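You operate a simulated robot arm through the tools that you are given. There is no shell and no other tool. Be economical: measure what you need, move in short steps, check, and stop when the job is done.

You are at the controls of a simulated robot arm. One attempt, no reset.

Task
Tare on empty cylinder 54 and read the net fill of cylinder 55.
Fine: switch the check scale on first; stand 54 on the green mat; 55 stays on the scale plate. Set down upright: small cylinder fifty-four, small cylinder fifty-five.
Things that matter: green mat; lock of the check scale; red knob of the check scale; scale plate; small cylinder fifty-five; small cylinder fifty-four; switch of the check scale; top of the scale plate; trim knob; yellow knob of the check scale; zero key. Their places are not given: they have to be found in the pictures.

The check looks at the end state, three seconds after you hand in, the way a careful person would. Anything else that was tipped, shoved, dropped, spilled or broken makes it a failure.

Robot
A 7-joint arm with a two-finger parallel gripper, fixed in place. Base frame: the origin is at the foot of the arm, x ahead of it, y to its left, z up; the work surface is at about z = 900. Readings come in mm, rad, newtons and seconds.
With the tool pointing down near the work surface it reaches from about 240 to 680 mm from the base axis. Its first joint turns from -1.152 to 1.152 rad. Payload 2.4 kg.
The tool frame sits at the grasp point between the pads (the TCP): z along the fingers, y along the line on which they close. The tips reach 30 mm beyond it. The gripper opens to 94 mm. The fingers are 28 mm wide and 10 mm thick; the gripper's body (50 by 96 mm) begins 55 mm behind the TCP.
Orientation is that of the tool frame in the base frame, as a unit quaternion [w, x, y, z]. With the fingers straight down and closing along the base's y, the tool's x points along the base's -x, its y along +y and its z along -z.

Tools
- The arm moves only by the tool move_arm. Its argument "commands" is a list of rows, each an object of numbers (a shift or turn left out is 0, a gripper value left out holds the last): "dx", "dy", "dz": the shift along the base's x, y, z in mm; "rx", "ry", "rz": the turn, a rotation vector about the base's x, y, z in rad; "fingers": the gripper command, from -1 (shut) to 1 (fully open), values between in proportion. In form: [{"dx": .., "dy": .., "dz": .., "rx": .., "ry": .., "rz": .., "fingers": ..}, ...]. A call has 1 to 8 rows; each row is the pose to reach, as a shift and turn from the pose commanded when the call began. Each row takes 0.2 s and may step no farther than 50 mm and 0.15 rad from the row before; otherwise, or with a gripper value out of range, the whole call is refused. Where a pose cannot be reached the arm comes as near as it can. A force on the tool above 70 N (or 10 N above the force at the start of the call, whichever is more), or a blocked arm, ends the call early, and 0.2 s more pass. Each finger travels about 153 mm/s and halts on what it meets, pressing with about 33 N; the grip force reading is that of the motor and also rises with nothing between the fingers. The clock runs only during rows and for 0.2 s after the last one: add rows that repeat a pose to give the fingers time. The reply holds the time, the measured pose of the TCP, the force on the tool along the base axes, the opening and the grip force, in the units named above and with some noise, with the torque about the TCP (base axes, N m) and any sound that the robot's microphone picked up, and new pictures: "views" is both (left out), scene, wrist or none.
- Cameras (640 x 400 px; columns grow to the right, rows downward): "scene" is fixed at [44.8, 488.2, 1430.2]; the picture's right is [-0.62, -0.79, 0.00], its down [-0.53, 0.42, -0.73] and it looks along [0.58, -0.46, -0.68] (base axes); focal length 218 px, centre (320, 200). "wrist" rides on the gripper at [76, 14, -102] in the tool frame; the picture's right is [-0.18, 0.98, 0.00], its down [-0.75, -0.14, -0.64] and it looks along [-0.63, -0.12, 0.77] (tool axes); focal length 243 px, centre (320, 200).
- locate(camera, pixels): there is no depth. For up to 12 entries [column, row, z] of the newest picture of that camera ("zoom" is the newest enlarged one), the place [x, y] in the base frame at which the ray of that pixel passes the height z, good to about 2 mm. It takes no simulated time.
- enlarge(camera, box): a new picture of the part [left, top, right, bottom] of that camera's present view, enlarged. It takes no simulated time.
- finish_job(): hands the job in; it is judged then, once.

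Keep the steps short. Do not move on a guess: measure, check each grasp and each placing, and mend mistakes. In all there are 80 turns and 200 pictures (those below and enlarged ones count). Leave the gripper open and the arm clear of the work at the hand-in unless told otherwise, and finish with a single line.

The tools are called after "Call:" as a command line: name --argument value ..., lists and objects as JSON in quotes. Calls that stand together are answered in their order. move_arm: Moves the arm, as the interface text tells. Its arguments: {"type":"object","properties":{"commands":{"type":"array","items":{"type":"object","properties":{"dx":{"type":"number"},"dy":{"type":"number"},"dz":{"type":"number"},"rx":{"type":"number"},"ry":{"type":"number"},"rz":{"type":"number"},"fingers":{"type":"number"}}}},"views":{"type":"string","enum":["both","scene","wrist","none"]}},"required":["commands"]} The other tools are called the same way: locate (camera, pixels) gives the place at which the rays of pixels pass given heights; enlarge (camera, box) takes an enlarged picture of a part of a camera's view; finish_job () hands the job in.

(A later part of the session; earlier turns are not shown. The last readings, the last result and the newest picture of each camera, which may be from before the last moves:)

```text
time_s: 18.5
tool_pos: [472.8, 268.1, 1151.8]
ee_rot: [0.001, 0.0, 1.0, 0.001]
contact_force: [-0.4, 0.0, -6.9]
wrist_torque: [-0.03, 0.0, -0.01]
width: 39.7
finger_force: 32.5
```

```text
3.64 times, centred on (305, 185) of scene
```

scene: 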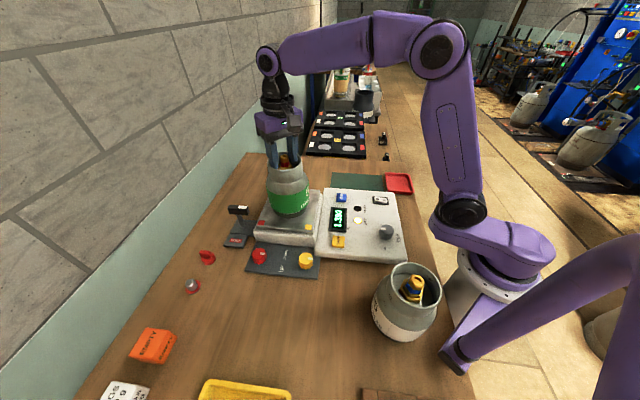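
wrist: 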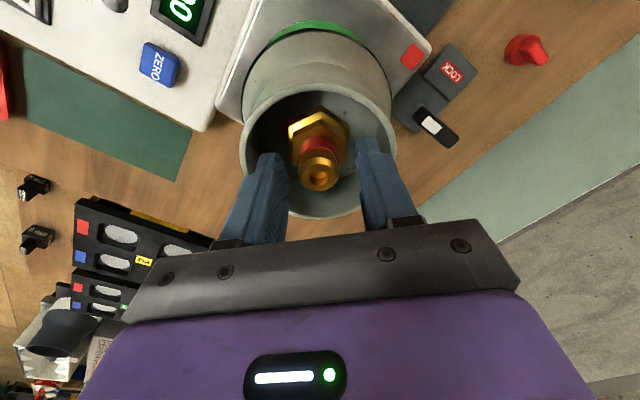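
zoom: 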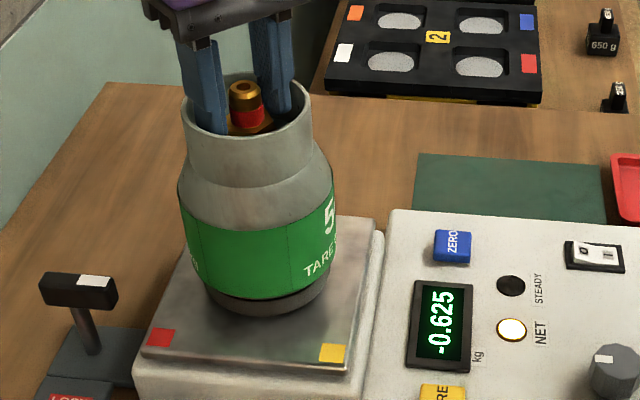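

Lifted: force −6.9 N (0.63 kg) and it hangs upright. I'll lift another 35 mm and carry it slowly toward the mat centre, about (486,-47).

Call:
move_arm --commands '[{"dz": 8}, {"dz": 20}, {"dz": 35}, {"dz": 42, "dy": -10}, {"dz": 42, "dy": -30}, {"dz": 42, "dy": -55}, {"dz": 42, "dy": -80}, {"dz": 42, "dy": -100}]' --views "none"

Call:
move_arm --commands '[{"dy": -25}, {"dy": -55, "dx": 2}, {"dy": -85, "dx": 4}, {"dy": -115, "dx": 6}, {"dy": -145, "dx": 8}, {"dy": -175, "dx": 10}, {"dy": -200, "dx": 12}, {"dy": -214, "dx": 13}]'

```text
time_s: 20.3
tool_pos: [471.2, 167.6, 1195.3]
ee_rot: [0.001, 0.0, 1.0, 0.0]
contact_force: [-0.4, -0.8, -0.6]
wrist_torque: [-0.03, 0.01, 0.02]
width: 0.1
finger_force: 32.4
```

```text
time_s: 22.1
tool_pos: [482.9, -44.9, 1194.3]
ee_rot: [0.001, -0.002, 1.0, 0.0]
contact_force: [0.6, -0.7, 0.7]
wrist_torque: [-0.03, 0.0, 0.03]
width: 0.2
finger_force: 32.7
```

scene: 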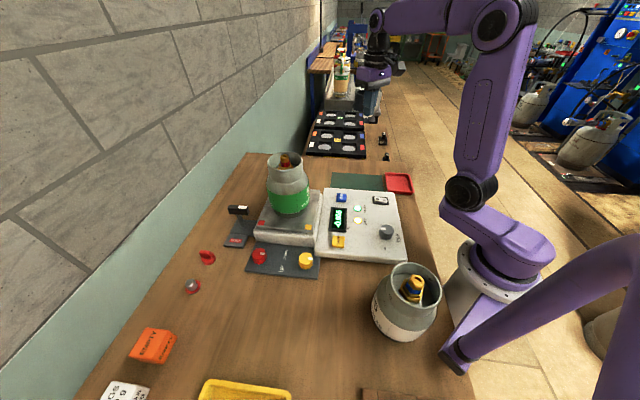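
wrist: 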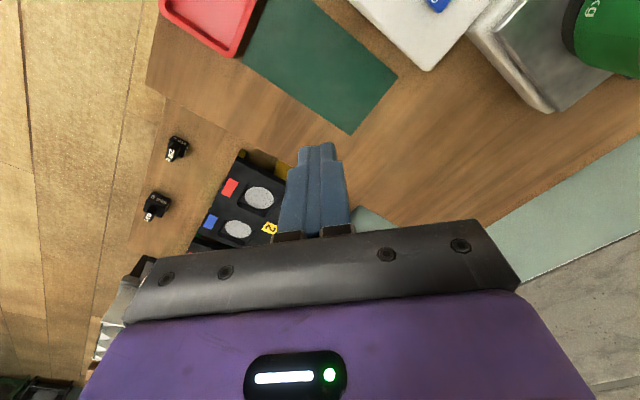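

The grip slipped early and 54 is back on the plate, upright. I'll inspect it and the display.

Call:
enlarge --camera "scene" --box '[240, 140, 420, 265]'

Call:
enlarge --camera "scene" --box '[260, 145, 315, 180]'

Call:
locate --camera "wrist" --pixels '[[397, 76, 901], [351, 134, 901], [316, 0, 901], [243, 56, 901], [243, 56, 915], [428, 70, 930]]'

```text
3.20 times, centred on (330, 202) of scene
```

zoom: 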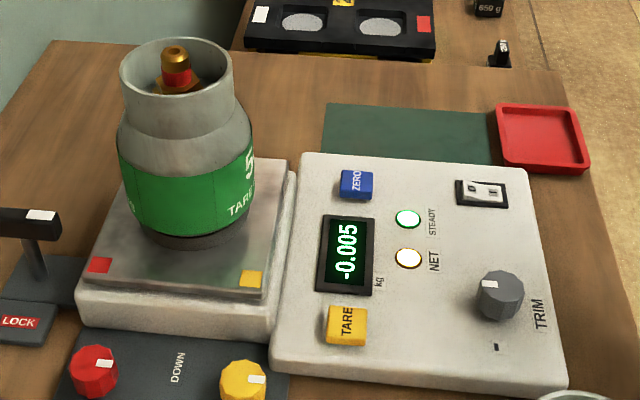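

```text
11.43 times, centred on (288, 162) of scene
```

zoom: 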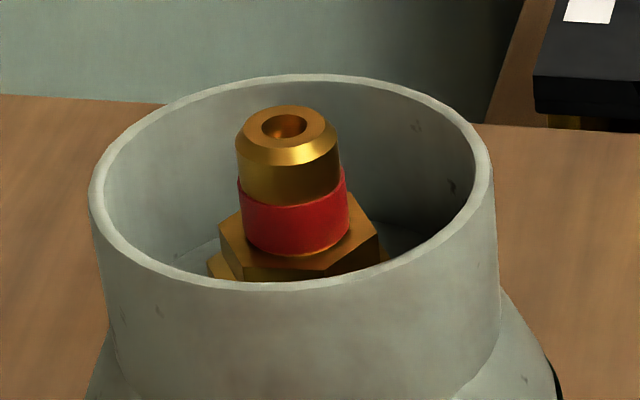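

```text
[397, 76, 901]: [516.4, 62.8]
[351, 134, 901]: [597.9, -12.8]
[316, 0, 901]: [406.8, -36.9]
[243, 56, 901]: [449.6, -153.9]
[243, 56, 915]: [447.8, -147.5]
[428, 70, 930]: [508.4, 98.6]
```

54 is fine (net −0.005, STEADY); the valve tapers, so that grip won't hold. The collar (≈90 mm) from outside, well centred in the 94 mm opening, is the firm grip. Going back to a viewpoint to re-measure the rim.

Call:
move_arm --commands '[{"dx": -20, "dy": 40, "dz": 10, "fingers": 1}, {"dx": -40, "dy": 80, "dz": 20}, {"dx": -60, "dy": 120, "dz": 25}, {"dx": -75, "dy": 160, "dz": 25}, {"dx": -80, "dy": 205, "dz": 25}, {"dx": -80, "dy": 250, "dz": 20}, {"dx": -80, "dy": 290, "dz": 15}, {"dx": -80, "dy": 313, "dz": 10}]' --views "none"

Call:
enlarge --camera "wrist" --box '[260, 130, 400, 230]'

Call:
enlarge --camera "scene" --box '[310, 180, 410, 265]'

```text
time_s: 23.9
tool_pos: [403.9, 268.2, 1204.3]
ee_rot: [0.001, -0.002, 1.0, 0.0]
contact_force: [0.1, -0.2, 0.2]
wrist_torque: [0.0, -0.01, 0.0]
width: 94.2
finger_force: 0.1
```

```text
4.00 times, centred on (330, 180) of wrist
```

zoom: 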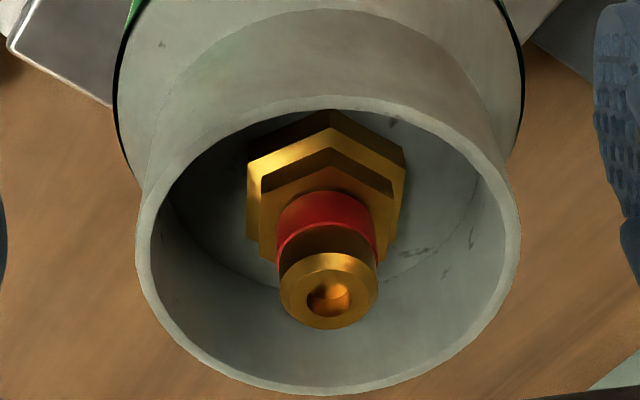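

```text
4.71 times, centred on (360, 222) of scene
```

zoom: 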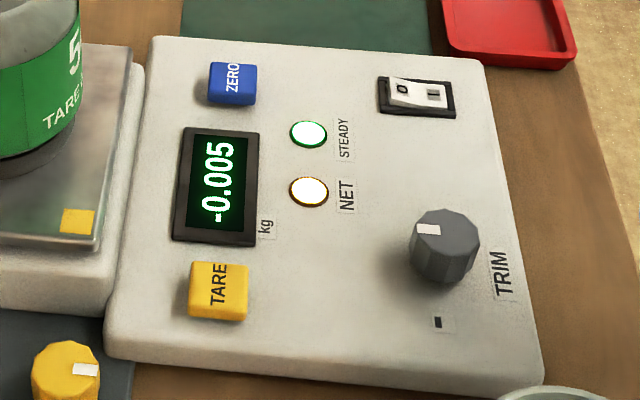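

Call:
locate --camera "zoom" --pixels '[[328.5, 245, 1128], [136, 250, 1128], [521, 236, 1128], [330, 97, 1128], [325, 394, 1128], [329, 291, 1138], [280, 291, 1138], [378, 291, 1138]]'

```text
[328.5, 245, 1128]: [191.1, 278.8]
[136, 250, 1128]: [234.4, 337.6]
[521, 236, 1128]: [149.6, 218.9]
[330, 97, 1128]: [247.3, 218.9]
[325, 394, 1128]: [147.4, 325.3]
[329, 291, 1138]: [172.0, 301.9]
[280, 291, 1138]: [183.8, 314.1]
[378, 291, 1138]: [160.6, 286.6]
```

That used the scene zoom; repeating with wrist pixels.

Call:
locate --camera "wrist" --pixels '[[332.1, 191.25, 1128], [284, 192.5, 1128], [380.25, 189, 1128], [332.5, 154.25, 1128], [331.25, 228.5, 1128], [332.25, 202.75, 1138], [320, 202.75, 1138], [344.5, 202.75, 1138]]'

```text
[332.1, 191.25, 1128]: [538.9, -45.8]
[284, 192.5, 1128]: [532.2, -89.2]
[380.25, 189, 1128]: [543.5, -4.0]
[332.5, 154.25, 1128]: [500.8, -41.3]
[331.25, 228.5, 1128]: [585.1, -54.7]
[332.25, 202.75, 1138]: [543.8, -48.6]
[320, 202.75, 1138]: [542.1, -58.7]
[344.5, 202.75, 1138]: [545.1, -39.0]
```

The wrist picture it used was the old pose; I'll query at z−10 and add the known shift (−79, +313.1).

Call:
locate --camera "wrist" --pixels '[[332.1, 191.25, 1118], [284, 192.5, 1118], [380.25, 189, 1118], [332.5, 154.25, 1118], [331.25, 228.5, 1118], [332.25, 202.75, 1128], [320, 202.75, 1128], [344.5, 202.75, 1128]]'

```text
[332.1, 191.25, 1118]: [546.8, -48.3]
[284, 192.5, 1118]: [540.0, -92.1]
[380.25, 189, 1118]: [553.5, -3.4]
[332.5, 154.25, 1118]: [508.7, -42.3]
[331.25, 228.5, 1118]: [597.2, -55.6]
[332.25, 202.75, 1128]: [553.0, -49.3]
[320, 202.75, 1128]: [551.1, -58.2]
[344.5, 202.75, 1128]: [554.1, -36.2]
```

Rim centre ≈ (471,265.7), diameter 89.6 mm. I'll hover fully open over it and check.

Call:
move_arm --commands '[{"dx": 35, "dy": -1, "fingers": 1}, {"dx": 67, "dy": -2.5}, {"dx": 67, "dy": -2.5, "dz": -25}, {"dx": 67, "dy": -2.5, "dz": -36}, {"dx": 67, "dy": -2.5, "dz": -36}]'

Call:
enlarge --camera "scene" --box '[245, 120, 335, 190]'

Call:
enlarge --camera "wrist" --box '[200, 80, 460, 240]'

```text
time_s: 25.1
tool_pos: [470.9, 265.4, 1169.6]
ee_rot: [0.002, 0.0, 1.0, 0.0]
contact_force: [0.2, -0.3, 0.1]
wrist_torque: [0.02, -0.04, -0.03]
width: 94.0
finger_force: 0.0
```

scene: 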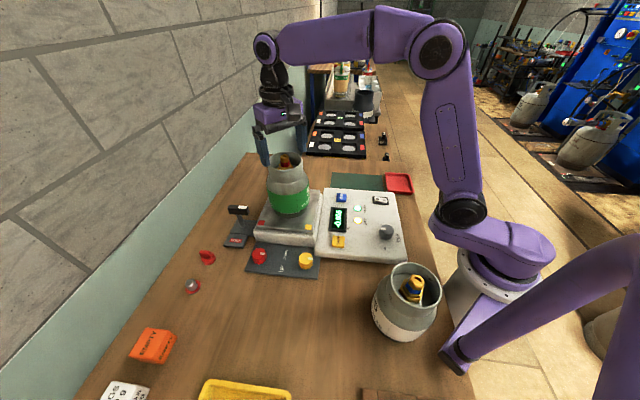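
wrist: 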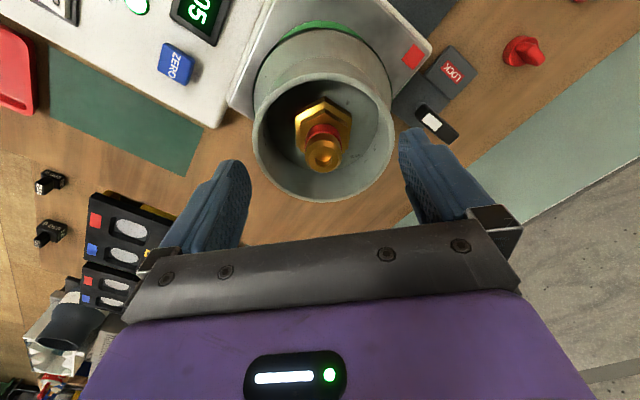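

```text
5.71 times, centred on (290, 155) of scene
```

zoom: 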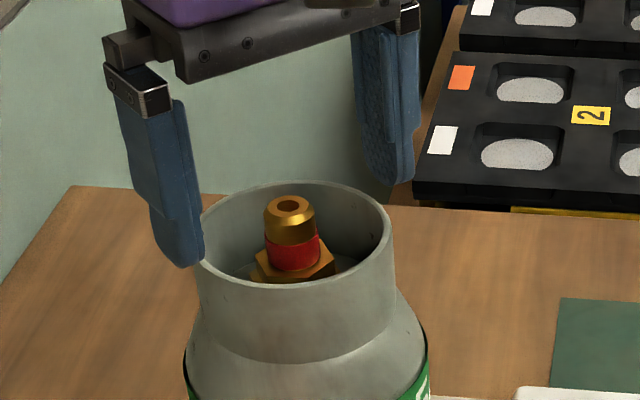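

```text
2.46 times, centred on (330, 160) of wrist
```

zoom: 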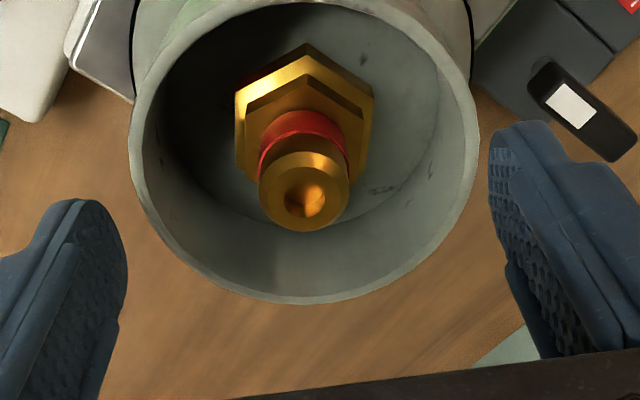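

Call:
locate --camera "zoom" --pixels '[[128, 150, 1128], [479, 138, 1128], [298, 303, 1128], [305, 192, 1138], [258, 192, 1138], [349, 192, 1138], [128, 150, 1126], [479, 138, 1126], [303, 145, 1128], [127, 240, 1145], [489, 170, 1145]]'

```text
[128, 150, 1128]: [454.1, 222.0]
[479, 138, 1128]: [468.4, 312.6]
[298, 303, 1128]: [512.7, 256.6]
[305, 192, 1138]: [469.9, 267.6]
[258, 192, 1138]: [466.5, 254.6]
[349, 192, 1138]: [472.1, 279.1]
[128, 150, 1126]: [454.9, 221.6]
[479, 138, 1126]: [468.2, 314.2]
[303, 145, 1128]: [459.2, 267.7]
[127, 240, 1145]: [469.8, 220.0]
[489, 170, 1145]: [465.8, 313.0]
```

Relative to the fingers (220…313), the rim spans 222…312.6, so I'll shift +0.8 in y and descend slowly past the rim edge.

Call:
move_arm --commands '[{"dy": 0.9, "dz": -4}, {"dy": 0.9, "dz": -8}, {"dy": 0.9, "dz": -11}, {"dy": 0.9, "dz": -13}, {"dy": 0.9, "dz": -15}, {"dy": 0.9, "dz": -17}, {"dy": 0.9, "dz": -19}, {"dy": 0.9, "dz": -19}]'

Call:
enlarge --camera "scene" --box '[245, 120, 335, 190]'

```text
time_s: 26.9
tool_pos: [470.2, 265.1, 1150.4]
ee_rot: [0.002, 0.0, 1.0, 0.0]
contact_force: [0.3, -0.1, -0.3]
wrist_torque: [0.06, 0.03, -0.01]
width: 93.7
finger_force: 0.1
```

scene: 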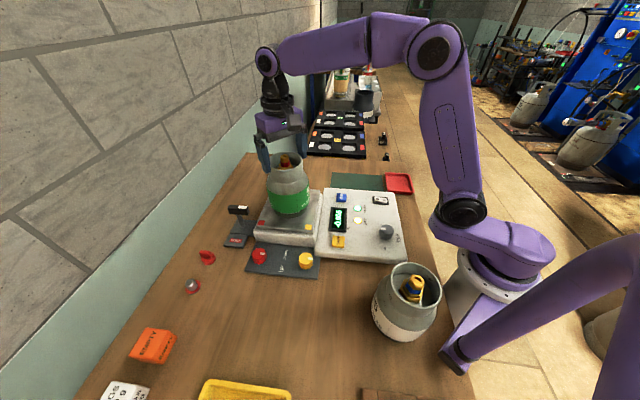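
wrist: 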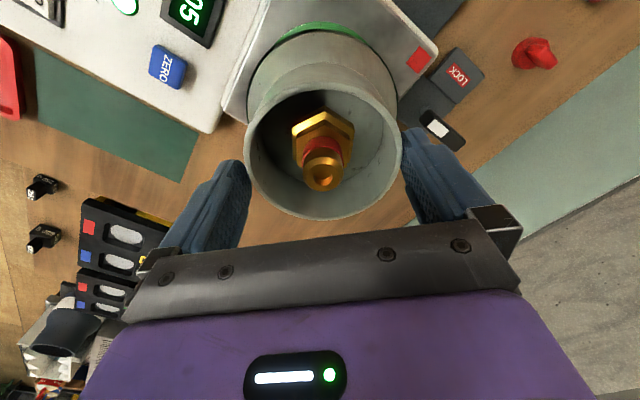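

```text
5.71 times, centred on (290, 155) of scene
```

zoom: 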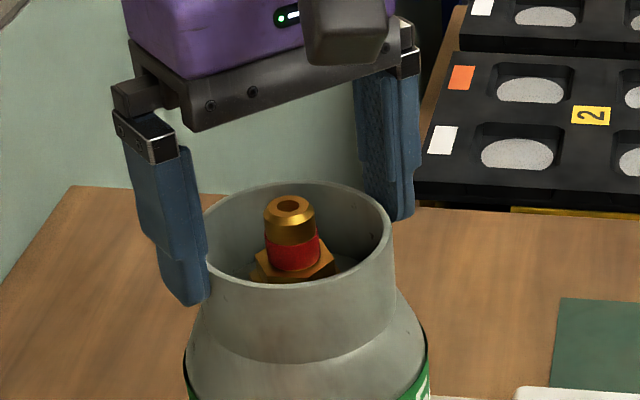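

The tips are past the rim with no contact. Continuing 20 mm lower, slowly.

Call:
move_arm --commands '[{"dz": -3}, {"dz": -6}, {"dz": -9}, {"dz": -12}, {"dz": -15}, {"dz": -18}, {"dz": -20}, {"dz": -20}]'

Call:
enlarge --camera "scene" --box '[245, 120, 335, 190]'

```text
time_s: 28.7
tool_pos: [471.1, 264.8, 1129.5]
ee_rot: [0.001, 0.0, 1.0, 0.0]
contact_force: [0.0, 0.1, 0.8]
wrist_torque: [0.0, -0.01, 0.0]
width: 94.1
finger_force: 0.1
```

scene: 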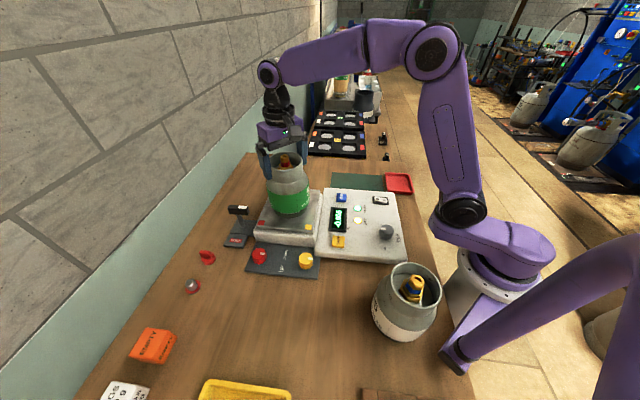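
wrist: 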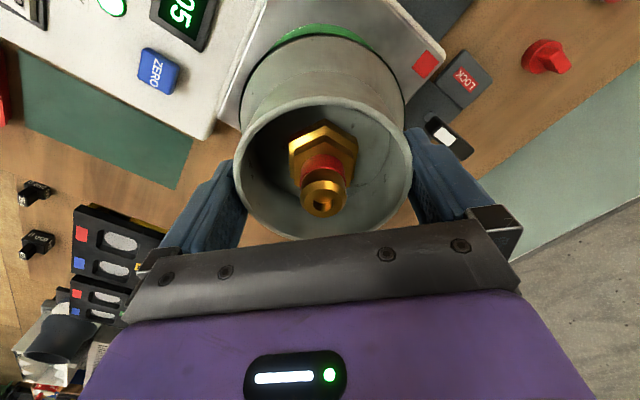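

```text
5.71 times, centred on (290, 155) of scene
```

zoom: 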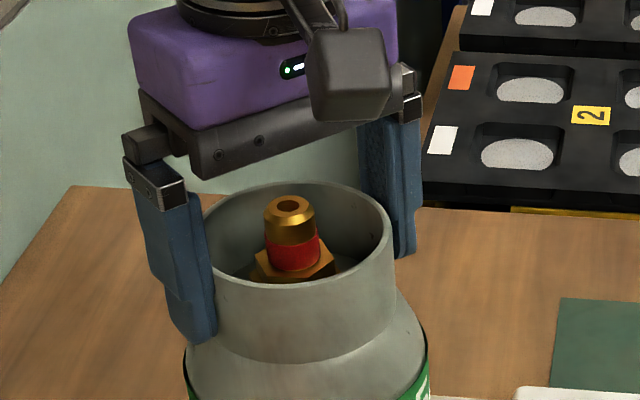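

The fingers straddle the collar cleanly. Closing now.

Call:
move_arm --commands '[{"fingers": 0.85}, {"fingers": 0.5}, {"fingers": -1}, {"fingers": -1}]' --views "none"

Call:
move_arm --commands '[{"dz": 1}, {"dz": 3}, {"dz": 6}, {"dz": 10}, {"dz": 15}, {"dz": 20}, {"dz": 25}, {"dz": 25}]' --views "scene"

Call:
enlarge --camera "scene" --box '[245, 120, 375, 250]'

```text
time_s: 29.7
tool_pos: [470.9, 265.3, 1129.0]
ee_rot: [0.001, -0.001, 1.0, 0.0]
contact_force: [0.3, 3.0, -0.2]
wrist_torque: [0.2, -0.23, 0.02]
width: 87.5
finger_force: 32.5
```

```text
time_s: 31.5
tool_pos: [469.8, 266.8, 1156.0]
ee_rot: [0.0, 0.0, 1.0, -0.001]
contact_force: [-0.7, 0.6, -6.2]
wrist_torque: [-0.01, -0.04, -0.05]
width: 87.3
finger_force: 33.4
```

scene: 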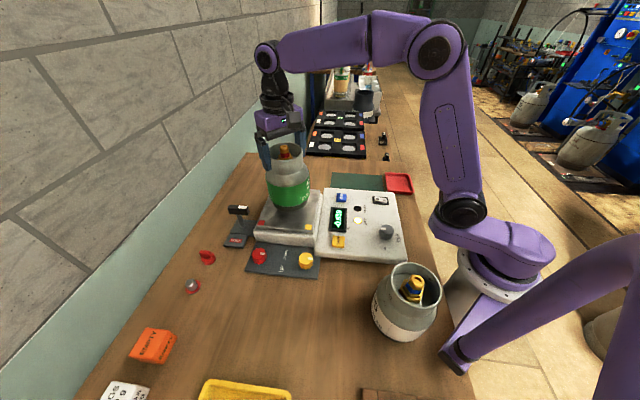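

```text
3.08 times, centred on (310, 185) of scene
```

zoom: 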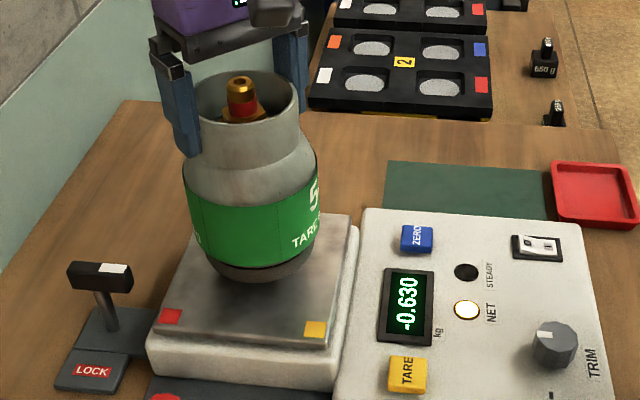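

54 is held firmly (87.3 mm, 33 N, −6.2 N) and upright. I'll wait a moment to read the settled empty-plate value.

Call:
move_arm --commands '[{"dz": 4}, {"dz": 8}, {"dz": 8}, {"dz": 8}, {"dz": 8}, {"dz": 8}]' --views "none"

Call:
enlarge --camera "scene" --box '[310, 180, 410, 265]'

```text
time_s: 32.9
tool_pos: [470.8, 265.5, 1162.2]
ee_rot: [0.001, 0.0, 1.0, 0.001]
contact_force: [-0.7, -0.5, -6.0]
wrist_torque: [0.05, -0.07, -0.02]
width: 87.5
finger_force: 32.6
```

```text
4.71 times, centred on (360, 222) of scene
```

zoom: 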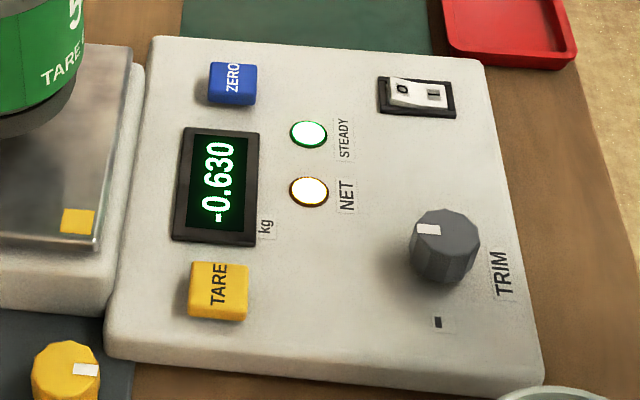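

The empty plate reads −0.630 steady, so the tare is good. Carrying 54 to the mat centre (483,-45), slowly.

Call:
move_arm --commands '[{"dy": -15}, {"dy": -40, "dx": 1}, {"dy": -65, "dx": 2}, {"dy": -90, "dx": 3}, {"dy": -115, "dx": 4}, {"dy": -140, "dx": 5}, {"dy": -160, "dx": 6}, {"dy": -170, "dx": 6}]' --views "none"

Call:
move_arm --commands '[{"dy": -15, "dx": 1}, {"dy": -40, "dx": 2}, {"dy": -65, "dx": 3}, {"dy": -90, "dx": 4}, {"dy": -110, "dx": 5}, {"dy": -130, "dx": 6}, {"dy": -141, "dx": 6}, {"dy": -141, "dx": 6}]'

Call:
enlarge --camera "scene" --box '[310, 80, 430, 210]'

```text
time_s: 34.7
tool_pos: [477.2, 94.6, 1163.6]
ee_rot: [0.001, 0.0, 1.0, -0.001]
contact_force: [-0.1, -0.4, -6.3]
wrist_torque: [-0.01, -0.01, -0.02]
width: 87.5
finger_force: 33.0
```

```text
time_s: 36.5
tool_pos: [483.3, -45.1, 1161.9]
ee_rot: [0.001, 0.0, 1.0, 0.0]
contact_force: [-0.7, -0.9, -5.6]
wrist_torque: [0.01, -0.01, 0.03]
width: 87.5
finger_force: 33.4
```

scene: 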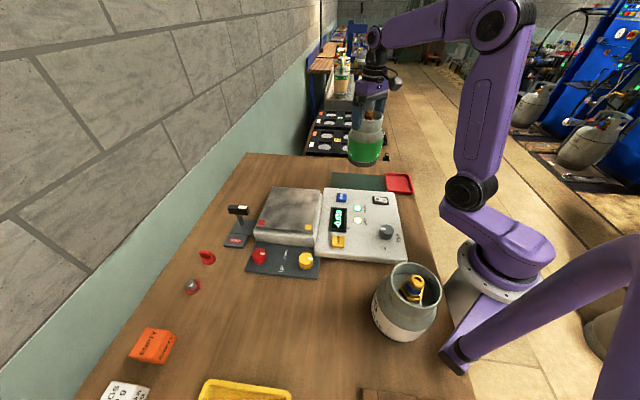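
wrist: 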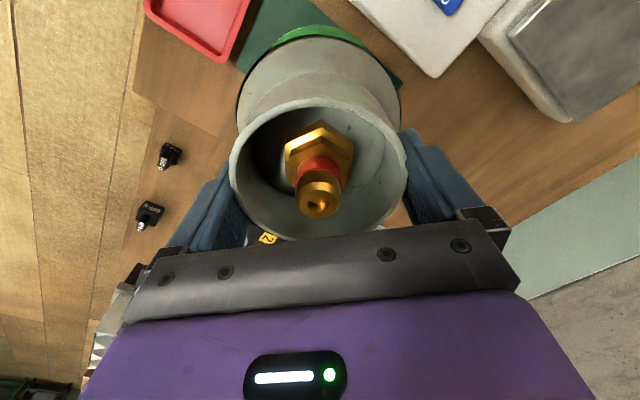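

```text
3.08 times, centred on (370, 145) of scene
```

zoom: 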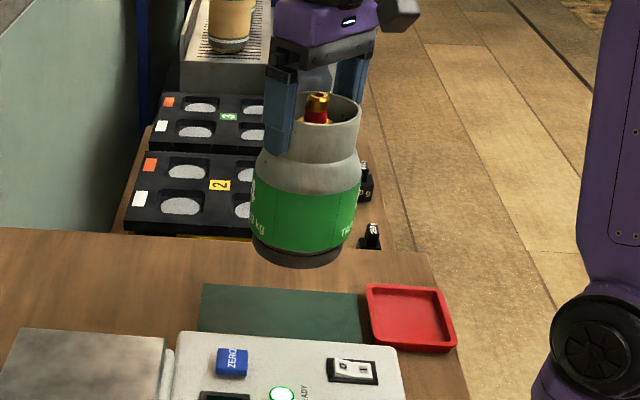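

Upright above the mat at (483,-45). Lowering to just above the mat (TCP ≈ 1068).

Call:
move_arm --commands '[{"dz": -12}, {"dz": -28}, {"dz": -44}, {"dz": -60}, {"dz": -74}, {"dz": -84}, {"dz": -91}, {"dz": -91}]'

Call:
enlarge --camera "scene" --box '[310, 120, 430, 210]'

```text
time_s: 38.3
tool_pos: [483.3, -44.5, 1071.1]
ee_rot: [0.001, 0.0, 1.0, 0.0]
contact_force: [0.2, -0.9, -5.1]
wrist_torque: [-0.02, 0.01, -0.01]
width: 87.4
finger_force: 33.1
```

scene: 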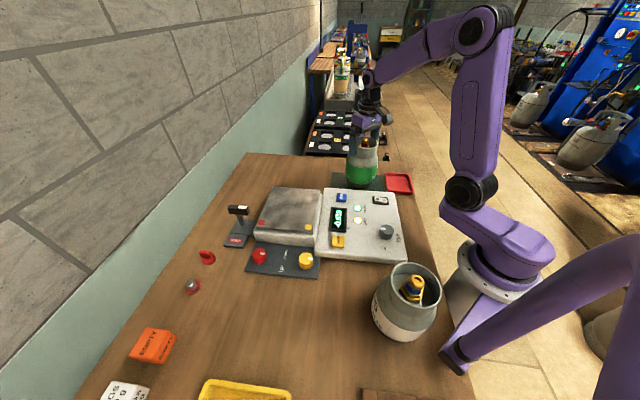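
wrist: 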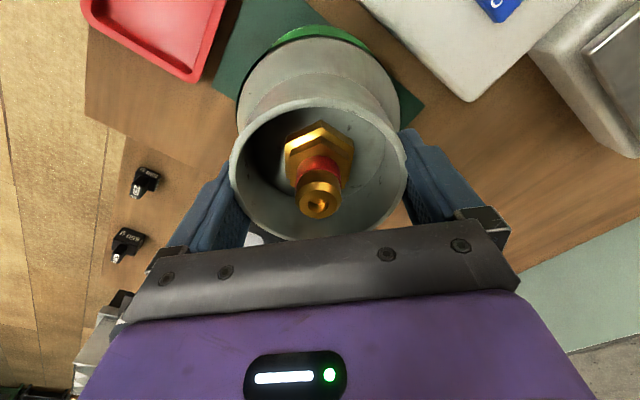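

```text
4.44 times, centred on (370, 165) of scene
```

zoom: 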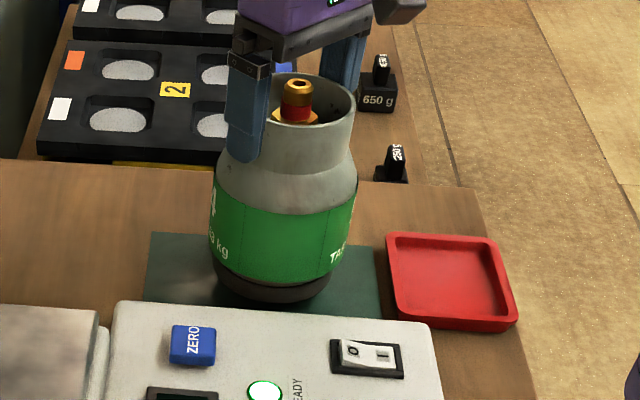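

Nicely centred on the mat. Lowering in small steps until it takes the weight.

Call:
move_arm --commands '[{"dz": -3}, {"dz": -6}, {"dz": -8}, {"dz": -10}, {"dz": -10}]' --views "none"

```text
time_s: 39.5
tool_pos: [483.9, -45.3, 1060.3]
ee_rot: [0.0, 0.0, 1.0, 0.0]
contact_force: [0.2, 0.0, -6.4]
wrist_torque: [-0.01, -0.02, -0.02]
width: 87.5
finger_force: 33.0
```

Call:
move_arm --commands '[{"dz": -1}, {"dz": -2}, {"dz": -2}]' --views "none"

```text
time_s: 40.3
tool_pos: [483.1, -45.0, 1059.6]
ee_rot: [0.0, 0.0, 1.0, 0.0]
contact_force: [-0.1, 0.2, -5.5]
wrist_torque: [0.02, -0.04, 0.01]
width: 87.4
finger_force: 32.9
```

Still bearing the weight; continuing by single millimetres.

Call:
move_arm --commands '[{"dz": -1}, {"dz": -2}, {"dz": -2}]' --views "none"

```text
time_s: 41.1
tool_pos: [483.2, -45.5, 1055.9]
ee_rot: [0.001, 0.0, 1.0, 0.0]
contact_force: [0.1, -0.9, -6.5]
wrist_torque: [-0.01, -0.04, 0.0]
width: 87.7
finger_force: 33.0
```

Call:
move_arm --commands '[{"dz": -1}, {"dz": -2}, {"dz": -2}]' --views "none"

Call:
enlarge --camera "scene" --box '[335, 155, 405, 205]'

```text
time_s: 41.9
tool_pos: [483.1, -46.6, 1054.9]
ee_rot: [0.001, 0.0, 1.0, 0.001]
contact_force: [0.5, -0.6, -7.2]
wrist_torque: [0.02, -0.02, -0.03]
width: 87.4
finger_force: 32.6
```

```text
8.00 times, centred on (370, 180) of scene
```

zoom: 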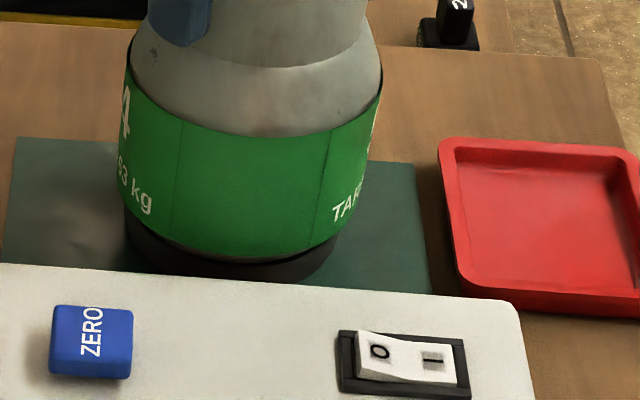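

Call:
move_arm --commands '[{"dz": -1}, {"dz": -2}, {"dz": -3}, {"dz": -3}]' --views "none"

```text
time_s: 42.9
tool_pos: [483.8, -44.8, 1053.5]
ee_rot: [0.002, -0.001, 1.0, 0.0]
contact_force: [-1.5, 1.6, 12.9]
wrist_torque: [0.05, 0.79, 0.07]
width: 87.4
finger_force: 32.8
```

Contact with the mat (+12.9 N). I'll ease up 1 mm, then open.

Call:
move_arm --commands '[{"dz": 1}, {"dz": 1}, {"dz": 1, "fingers": 0.9}, {"dz": 1, "fingers": 1}, {"dz": 1, "fingers": 1}]'

Call:
enlarge --camera "scene" --box '[320, 120, 420, 205]'

```text
time_s: 44.1
tool_pos: [481.1, -45.7, 1052.4]
ee_rot: [0.001, 0.0, 1.0, 0.0]
contact_force: [0.6, 0.2, 0.0]
wrist_torque: [-0.03, 0.01, -0.01]
width: 93.9
finger_force: 0.0
```

scene: 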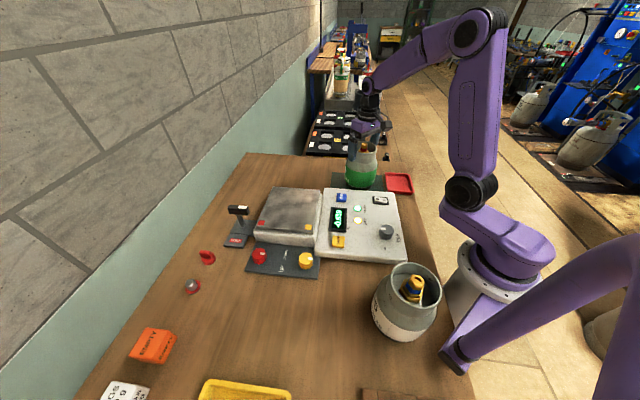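
wrist: 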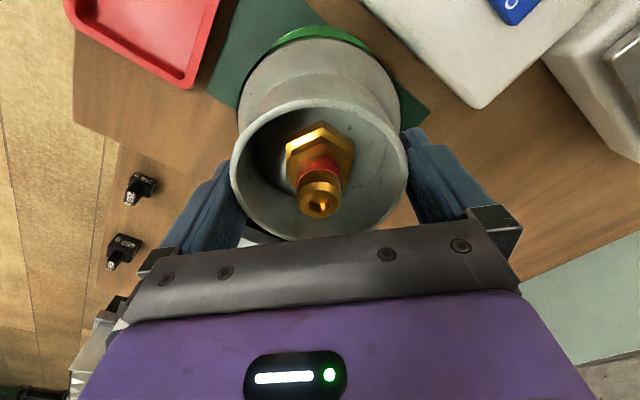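

```text
4.71 times, centred on (370, 162) of scene
```

zoom: 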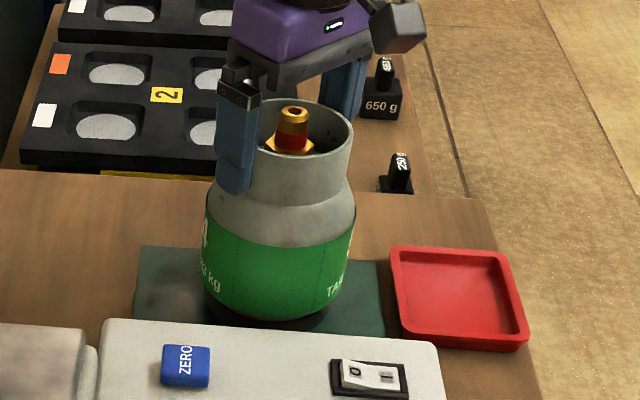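

54 stands upright on the mat, released. I'll rise straight up, and meanwhile locate 55.

Call:
move_arm --commands '[{"dz": 5}, {"dz": 12}, {"dz": 25}, {"dz": 45}, {"dz": 75}, {"dz": 110}, {"dz": 150}, {"dz": 180}]'

Call:
locate --camera "scene" --pixels '[[416.3, 285.6, 1050], [416.3, 285.6, 1040], [390.5, 287, 1050], [441.5, 281, 1050], [413, 275, 1060], [400, 330, 900], [395, 325, 900]]'

Call:
enlarge --camera "scene" --box '[365, 255, 455, 345]'

```text
time_s: 45.9
tool_pos: [482.2, -45.6, 1235.5]
ee_rot: [0.001, 0.0, 1.0, 0.0]
contact_force: [-0.2, 0.6, -0.6]
wrist_torque: [0.01, -0.01, -0.02]
width: 94.0
finger_force: 0.0
```

scene: 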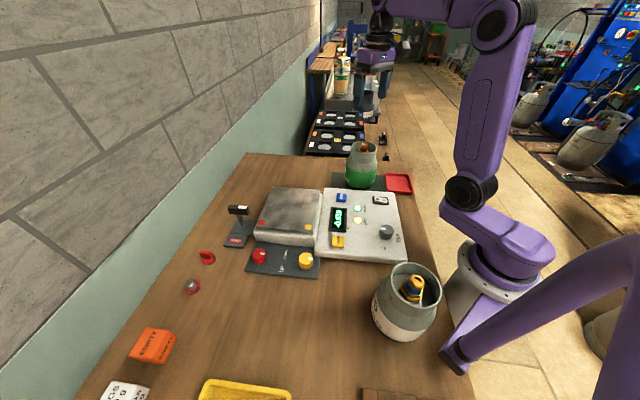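
wrist: 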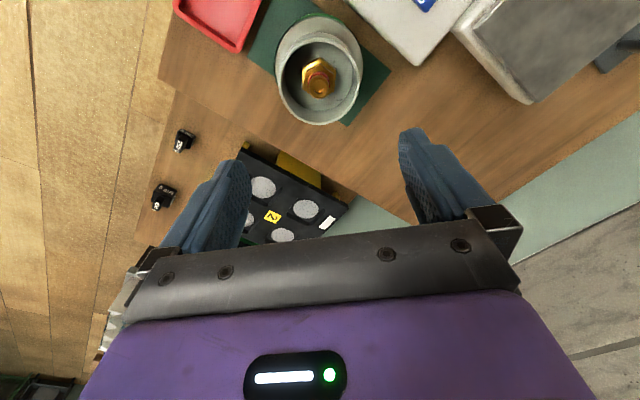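

```text
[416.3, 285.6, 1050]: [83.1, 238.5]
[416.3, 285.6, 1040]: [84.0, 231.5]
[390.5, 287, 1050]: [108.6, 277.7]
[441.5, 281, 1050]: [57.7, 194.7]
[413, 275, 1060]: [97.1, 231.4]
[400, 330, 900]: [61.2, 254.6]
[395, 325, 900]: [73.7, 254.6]
```

```text
4.44 times, centred on (410, 300) of scene
```

zoom: 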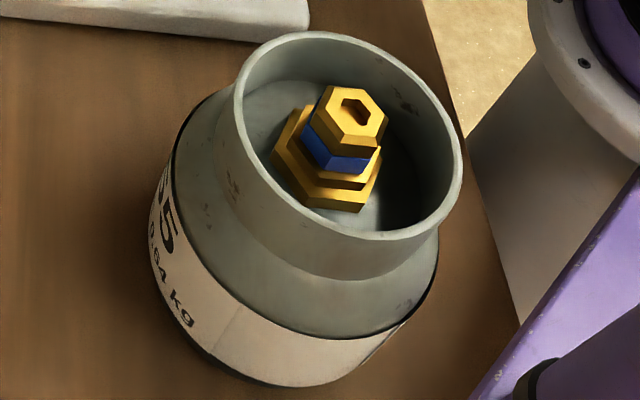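

55's rim centre lies near (82,245) — close in and far left. I need a wrist view of it, so I'll move to about (230,140) and yaw to look along +y.

Call:
move_arm --commands '[{"dx": -35, "dy": 20, "rz": 0.13}, {"dx": -70, "dy": 45, "rz": 0.26}, {"dx": -105, "dy": 70, "rz": 0.39}, {"dx": -140, "dy": 95, "rz": 0.52}, {"dx": -170, "dy": 120, "rz": 0.65}, {"dx": -200, "dy": 145, "rz": 0.78}, {"dx": -230, "dy": 165, "rz": 0.91}, {"dx": -250, "dy": 186, "rz": 1.04}]'

```text
time_s: 47.7
tool_pos: [232.9, 140.3, 1232.7]
ee_rot: [0.001, -0.498, 0.867, 0.001]
contact_force: [-0.1, 0.0, 0.7]
wrist_torque: [-0.03, 0.0, 0.03]
width: 93.6
finger_force: 0.0
```

scene: 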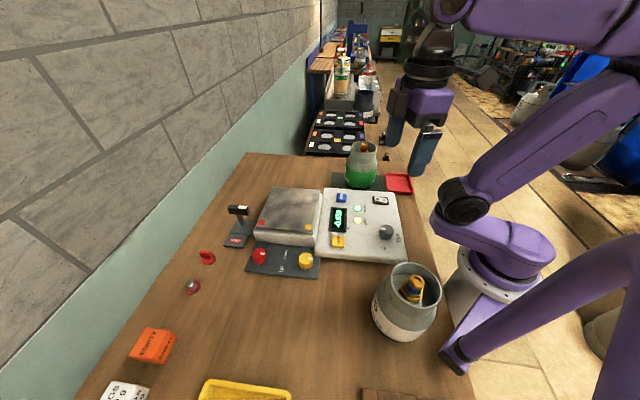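
wrist: 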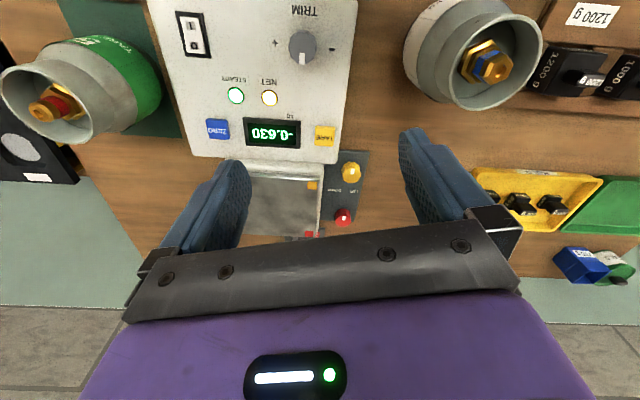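

55 is clearly visible at (487,62). Enlarging and measuring.

Call:
enlarge --camera "wrist" --box '[395, 0, 555, 120]'

Call:
locate --camera "wrist" --pixels '[[487, 60, 1050], [487, 60, 1070], [487, 60, 1090], [487, 60, 1030]]'

Call:
locate --camera "scene" --pixels '[[416.3, 285.6, 1030], [416.3, 285.6, 1050], [416.3, 285.6, 1070], [416.3, 285.6, 1090]]'

```text
3.33 times, centred on (475, 60) of wrist
```

zoom: 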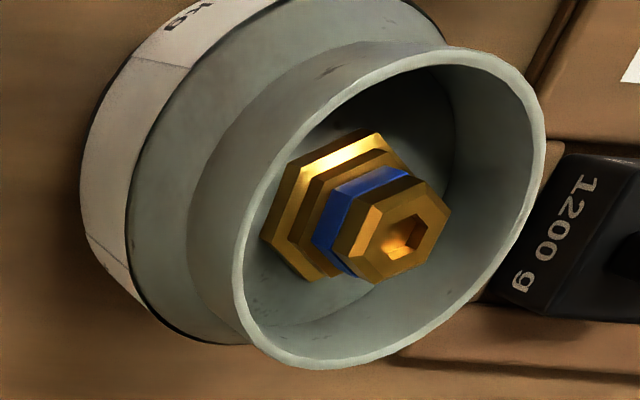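

```text
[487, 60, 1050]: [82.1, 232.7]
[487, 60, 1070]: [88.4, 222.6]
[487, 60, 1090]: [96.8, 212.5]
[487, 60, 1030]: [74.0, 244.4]
```

```text
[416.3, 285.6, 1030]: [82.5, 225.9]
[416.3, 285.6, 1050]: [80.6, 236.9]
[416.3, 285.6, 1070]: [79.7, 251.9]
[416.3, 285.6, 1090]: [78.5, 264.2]
```

Call:
locate --camera "wrist" --pixels '[[496, 62.4, 1040], [496, 62.4, 1050], [496, 62.4, 1060], [449, 84, 1050], [543, 42, 1050], [471.5, 110, 1050], [520, 14.5, 1050], [496, 71, 1060]]'

Call:
locate --camera "scene" --pixels '[[416.3, 286, 1050], [416.3, 286, 1060], [390.6, 292, 1050], [442.2, 279, 1050], [424, 308.5, 1050], [408, 262.5, 1050]]'

```text
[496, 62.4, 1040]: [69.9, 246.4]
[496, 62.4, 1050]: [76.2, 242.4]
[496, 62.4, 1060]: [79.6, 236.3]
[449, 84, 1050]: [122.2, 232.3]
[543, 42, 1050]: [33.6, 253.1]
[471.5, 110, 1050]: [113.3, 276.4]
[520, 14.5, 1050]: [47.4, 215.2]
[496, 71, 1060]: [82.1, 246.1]
```

```text
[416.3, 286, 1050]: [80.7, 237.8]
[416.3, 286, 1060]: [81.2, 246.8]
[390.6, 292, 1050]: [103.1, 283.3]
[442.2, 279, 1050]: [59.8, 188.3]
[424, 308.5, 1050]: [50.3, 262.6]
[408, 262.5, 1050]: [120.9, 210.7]
```

55: rim centre ≈ (81,240), z ≈ 1052, diameter ≈ 90. It's near the arm's joint limit, so I'll approach high and see how close the arm gets.

Call:
move_arm --commands '[{"dx": -25, "dy": 17, "fingers": 1}, {"dx": -50, "dy": 33}, {"dx": -75, "dy": 50, "dz": -10}, {"dx": -100, "dy": 66, "dz": -20}, {"dx": -125, "dy": 83, "dz": -30}, {"dx": -152, "dy": 100, "dz": -40}, {"dx": -152, "dy": 100, "dz": -60}, {"dx": -152, "dy": 100, "dz": -60}]'

```text
time_s: 49.5
tool_pos: [79.2, 240.9, 1173.1]
ee_rot: [0.001, -0.497, 0.868, 0.001]
contact_force: [-0.8, 0.5, 0.3]
wrist_torque: [0.0, 0.0, -0.01]
width: 94.0
finger_force: 0.1
```

scene: 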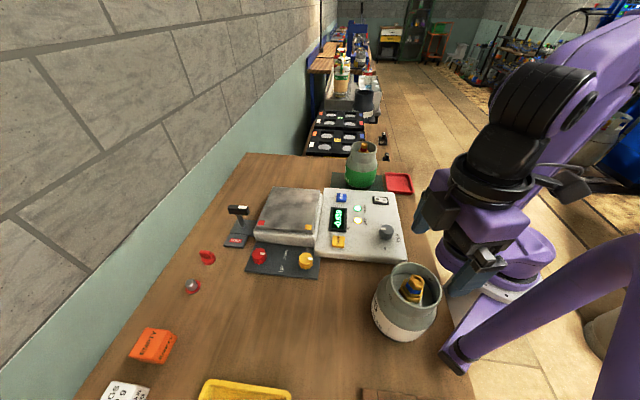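
wrist: 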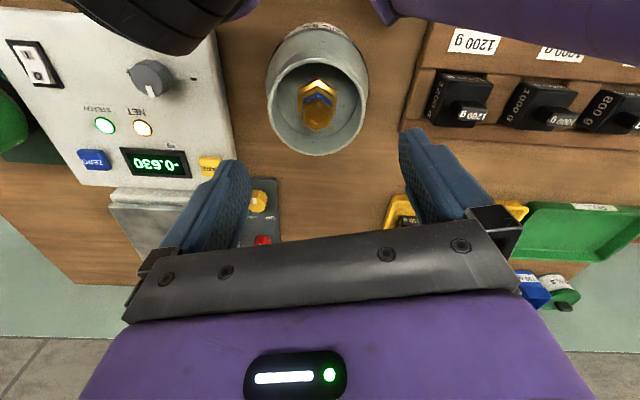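

The arm reaches it well: (79,241,1173). Measuring the rim from here.

Call:
enlarge --camera "wrist" --box '[190, 20, 430, 190]'

```text
2.35 times, centred on (310, 105) of wrist
```

zoom: 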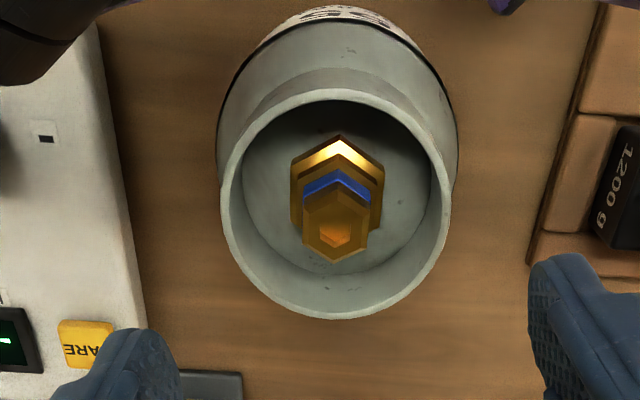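

Call:
locate --camera "zoom" --pixels '[[220, 205, 1052], [451, 200, 1052], [335, 88, 1052], [335, 319, 1052], [336, 200, 1052], [335, 232, 1062], [220, 205, 1048], [451, 200, 1048], [630, 200, 950]]'

```text
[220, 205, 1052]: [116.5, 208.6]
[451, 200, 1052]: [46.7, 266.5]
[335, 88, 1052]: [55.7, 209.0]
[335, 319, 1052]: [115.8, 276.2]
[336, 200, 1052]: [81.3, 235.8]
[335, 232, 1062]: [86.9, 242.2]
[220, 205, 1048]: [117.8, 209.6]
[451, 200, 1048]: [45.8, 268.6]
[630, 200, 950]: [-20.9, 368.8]
```

Centre ≈ (83.6,240). I'll shift there and descend to just above the rim (TCP 1095), then compare fingers against rim.

Call:
move_arm --commands '[{"dx": 4.4, "dy": -0.9, "dz": -20}, {"dx": 4.4, "dy": -0.9, "dz": -45}, {"dx": 4.4, "dy": -0.9, "dz": -65}, {"dx": 4.4, "dy": -0.9, "dz": -78}, {"dx": 4.4, "dy": -0.9, "dz": -78}]'

Call:
enlarge --camera "wrist" --box '[200, 80, 460, 240]'

Call:
locate --camera "zoom" --pixels '[[128, 150, 1052], [479, 138, 1052]]'

Call:
enlarge --camera "scene" --box '[370, 210, 490, 330]'

```text
time_s: 50.7
tool_pos: [86.0, 239.8, 1096.0]
ee_rot: [0.001, -0.498, 0.867, 0.0]
contact_force: [0.3, 1.3, 0.9]
wrist_torque: [-0.04, -0.02, -0.02]
width: 94.0
finger_force: 0.1
```

scene: 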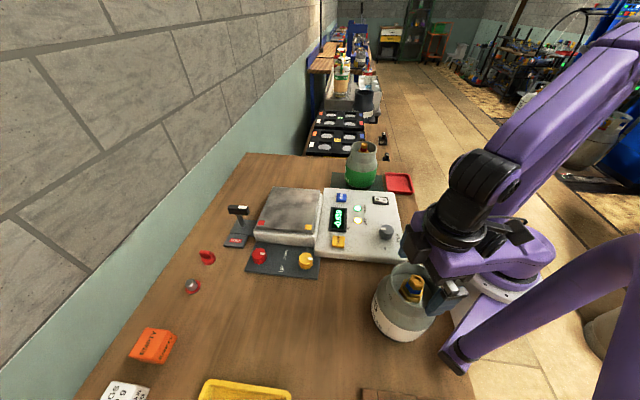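
wrist: 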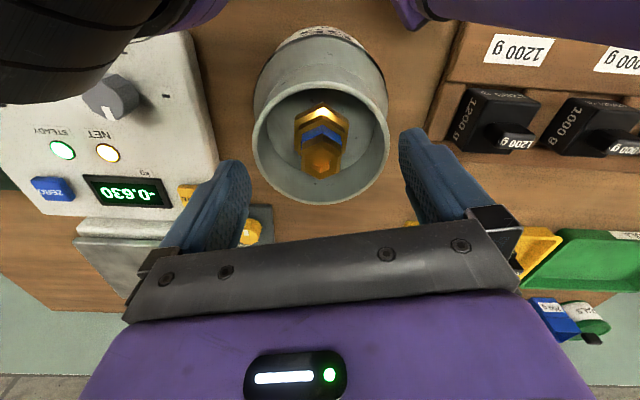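

```text
2.46 times, centred on (330, 160) of wrist
```

zoom: 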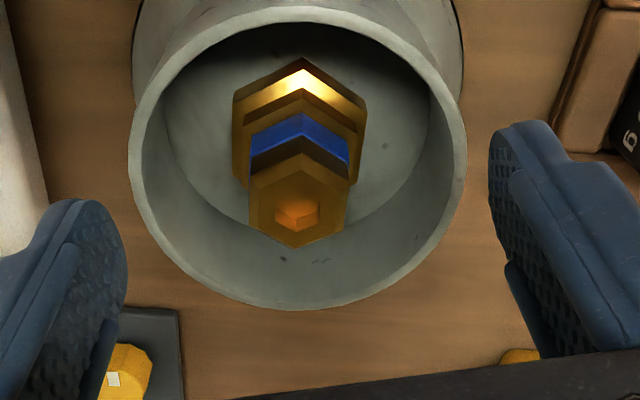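

```text
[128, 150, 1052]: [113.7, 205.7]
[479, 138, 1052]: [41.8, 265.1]
```

```text
3.33 times, centred on (430, 270) of scene
```

zoom: 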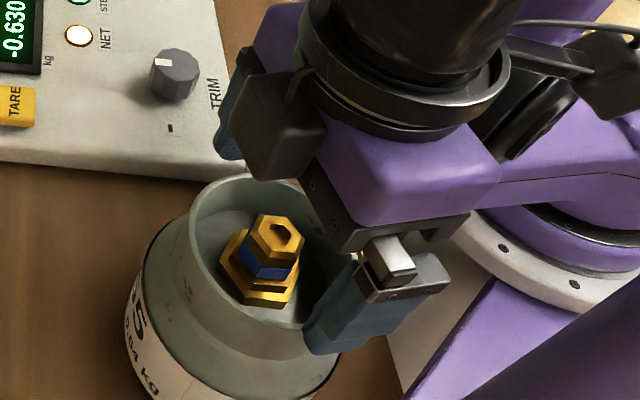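

Fingers and rim are centred within about 0.5 mm. Descending slowly past the rim.

Call:
move_arm --commands '[{"dz": -6}, {"dz": -11}, {"dz": -14}, {"dz": -17}, {"dz": -20}, {"dz": -22}, {"dz": -24}, {"dz": -24}]'

Call:
enlarge --camera "scene" --box '[370, 210, 490, 330]'

```text
time_s: 52.5
tool_pos: [85.3, 239.0, 1072.6]
ee_rot: [0.001, -0.497, 0.868, 0.0]
contact_force: [0.4, -0.9, -0.3]
wrist_torque: [-0.01, -0.02, -0.01]
width: 93.9
finger_force: 0.1
```

scene: 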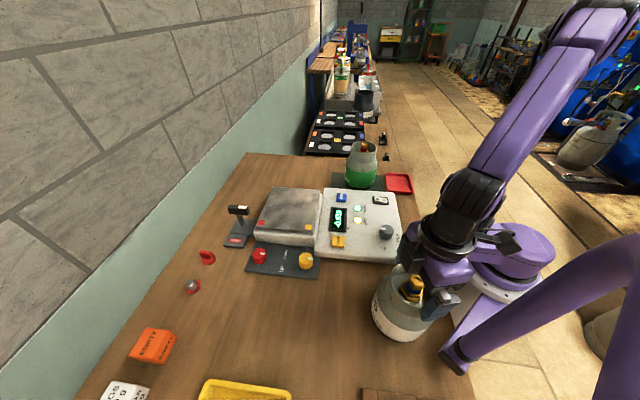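
wrist: 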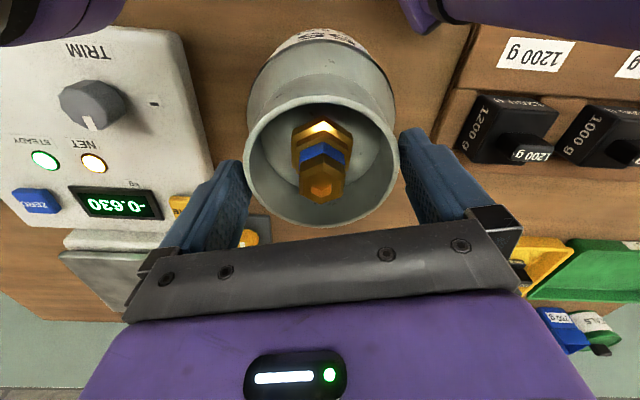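

```text
3.33 times, centred on (430, 270) of scene
```

zoom: 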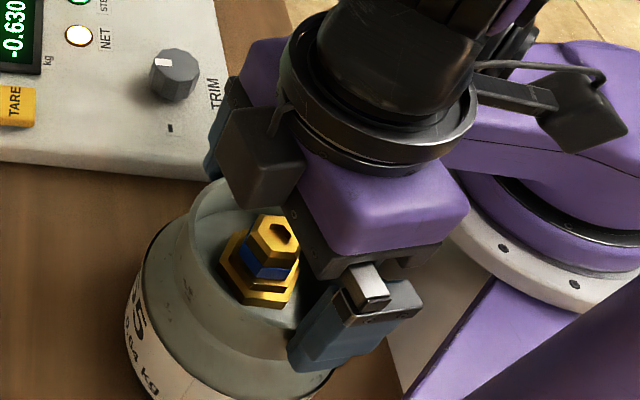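

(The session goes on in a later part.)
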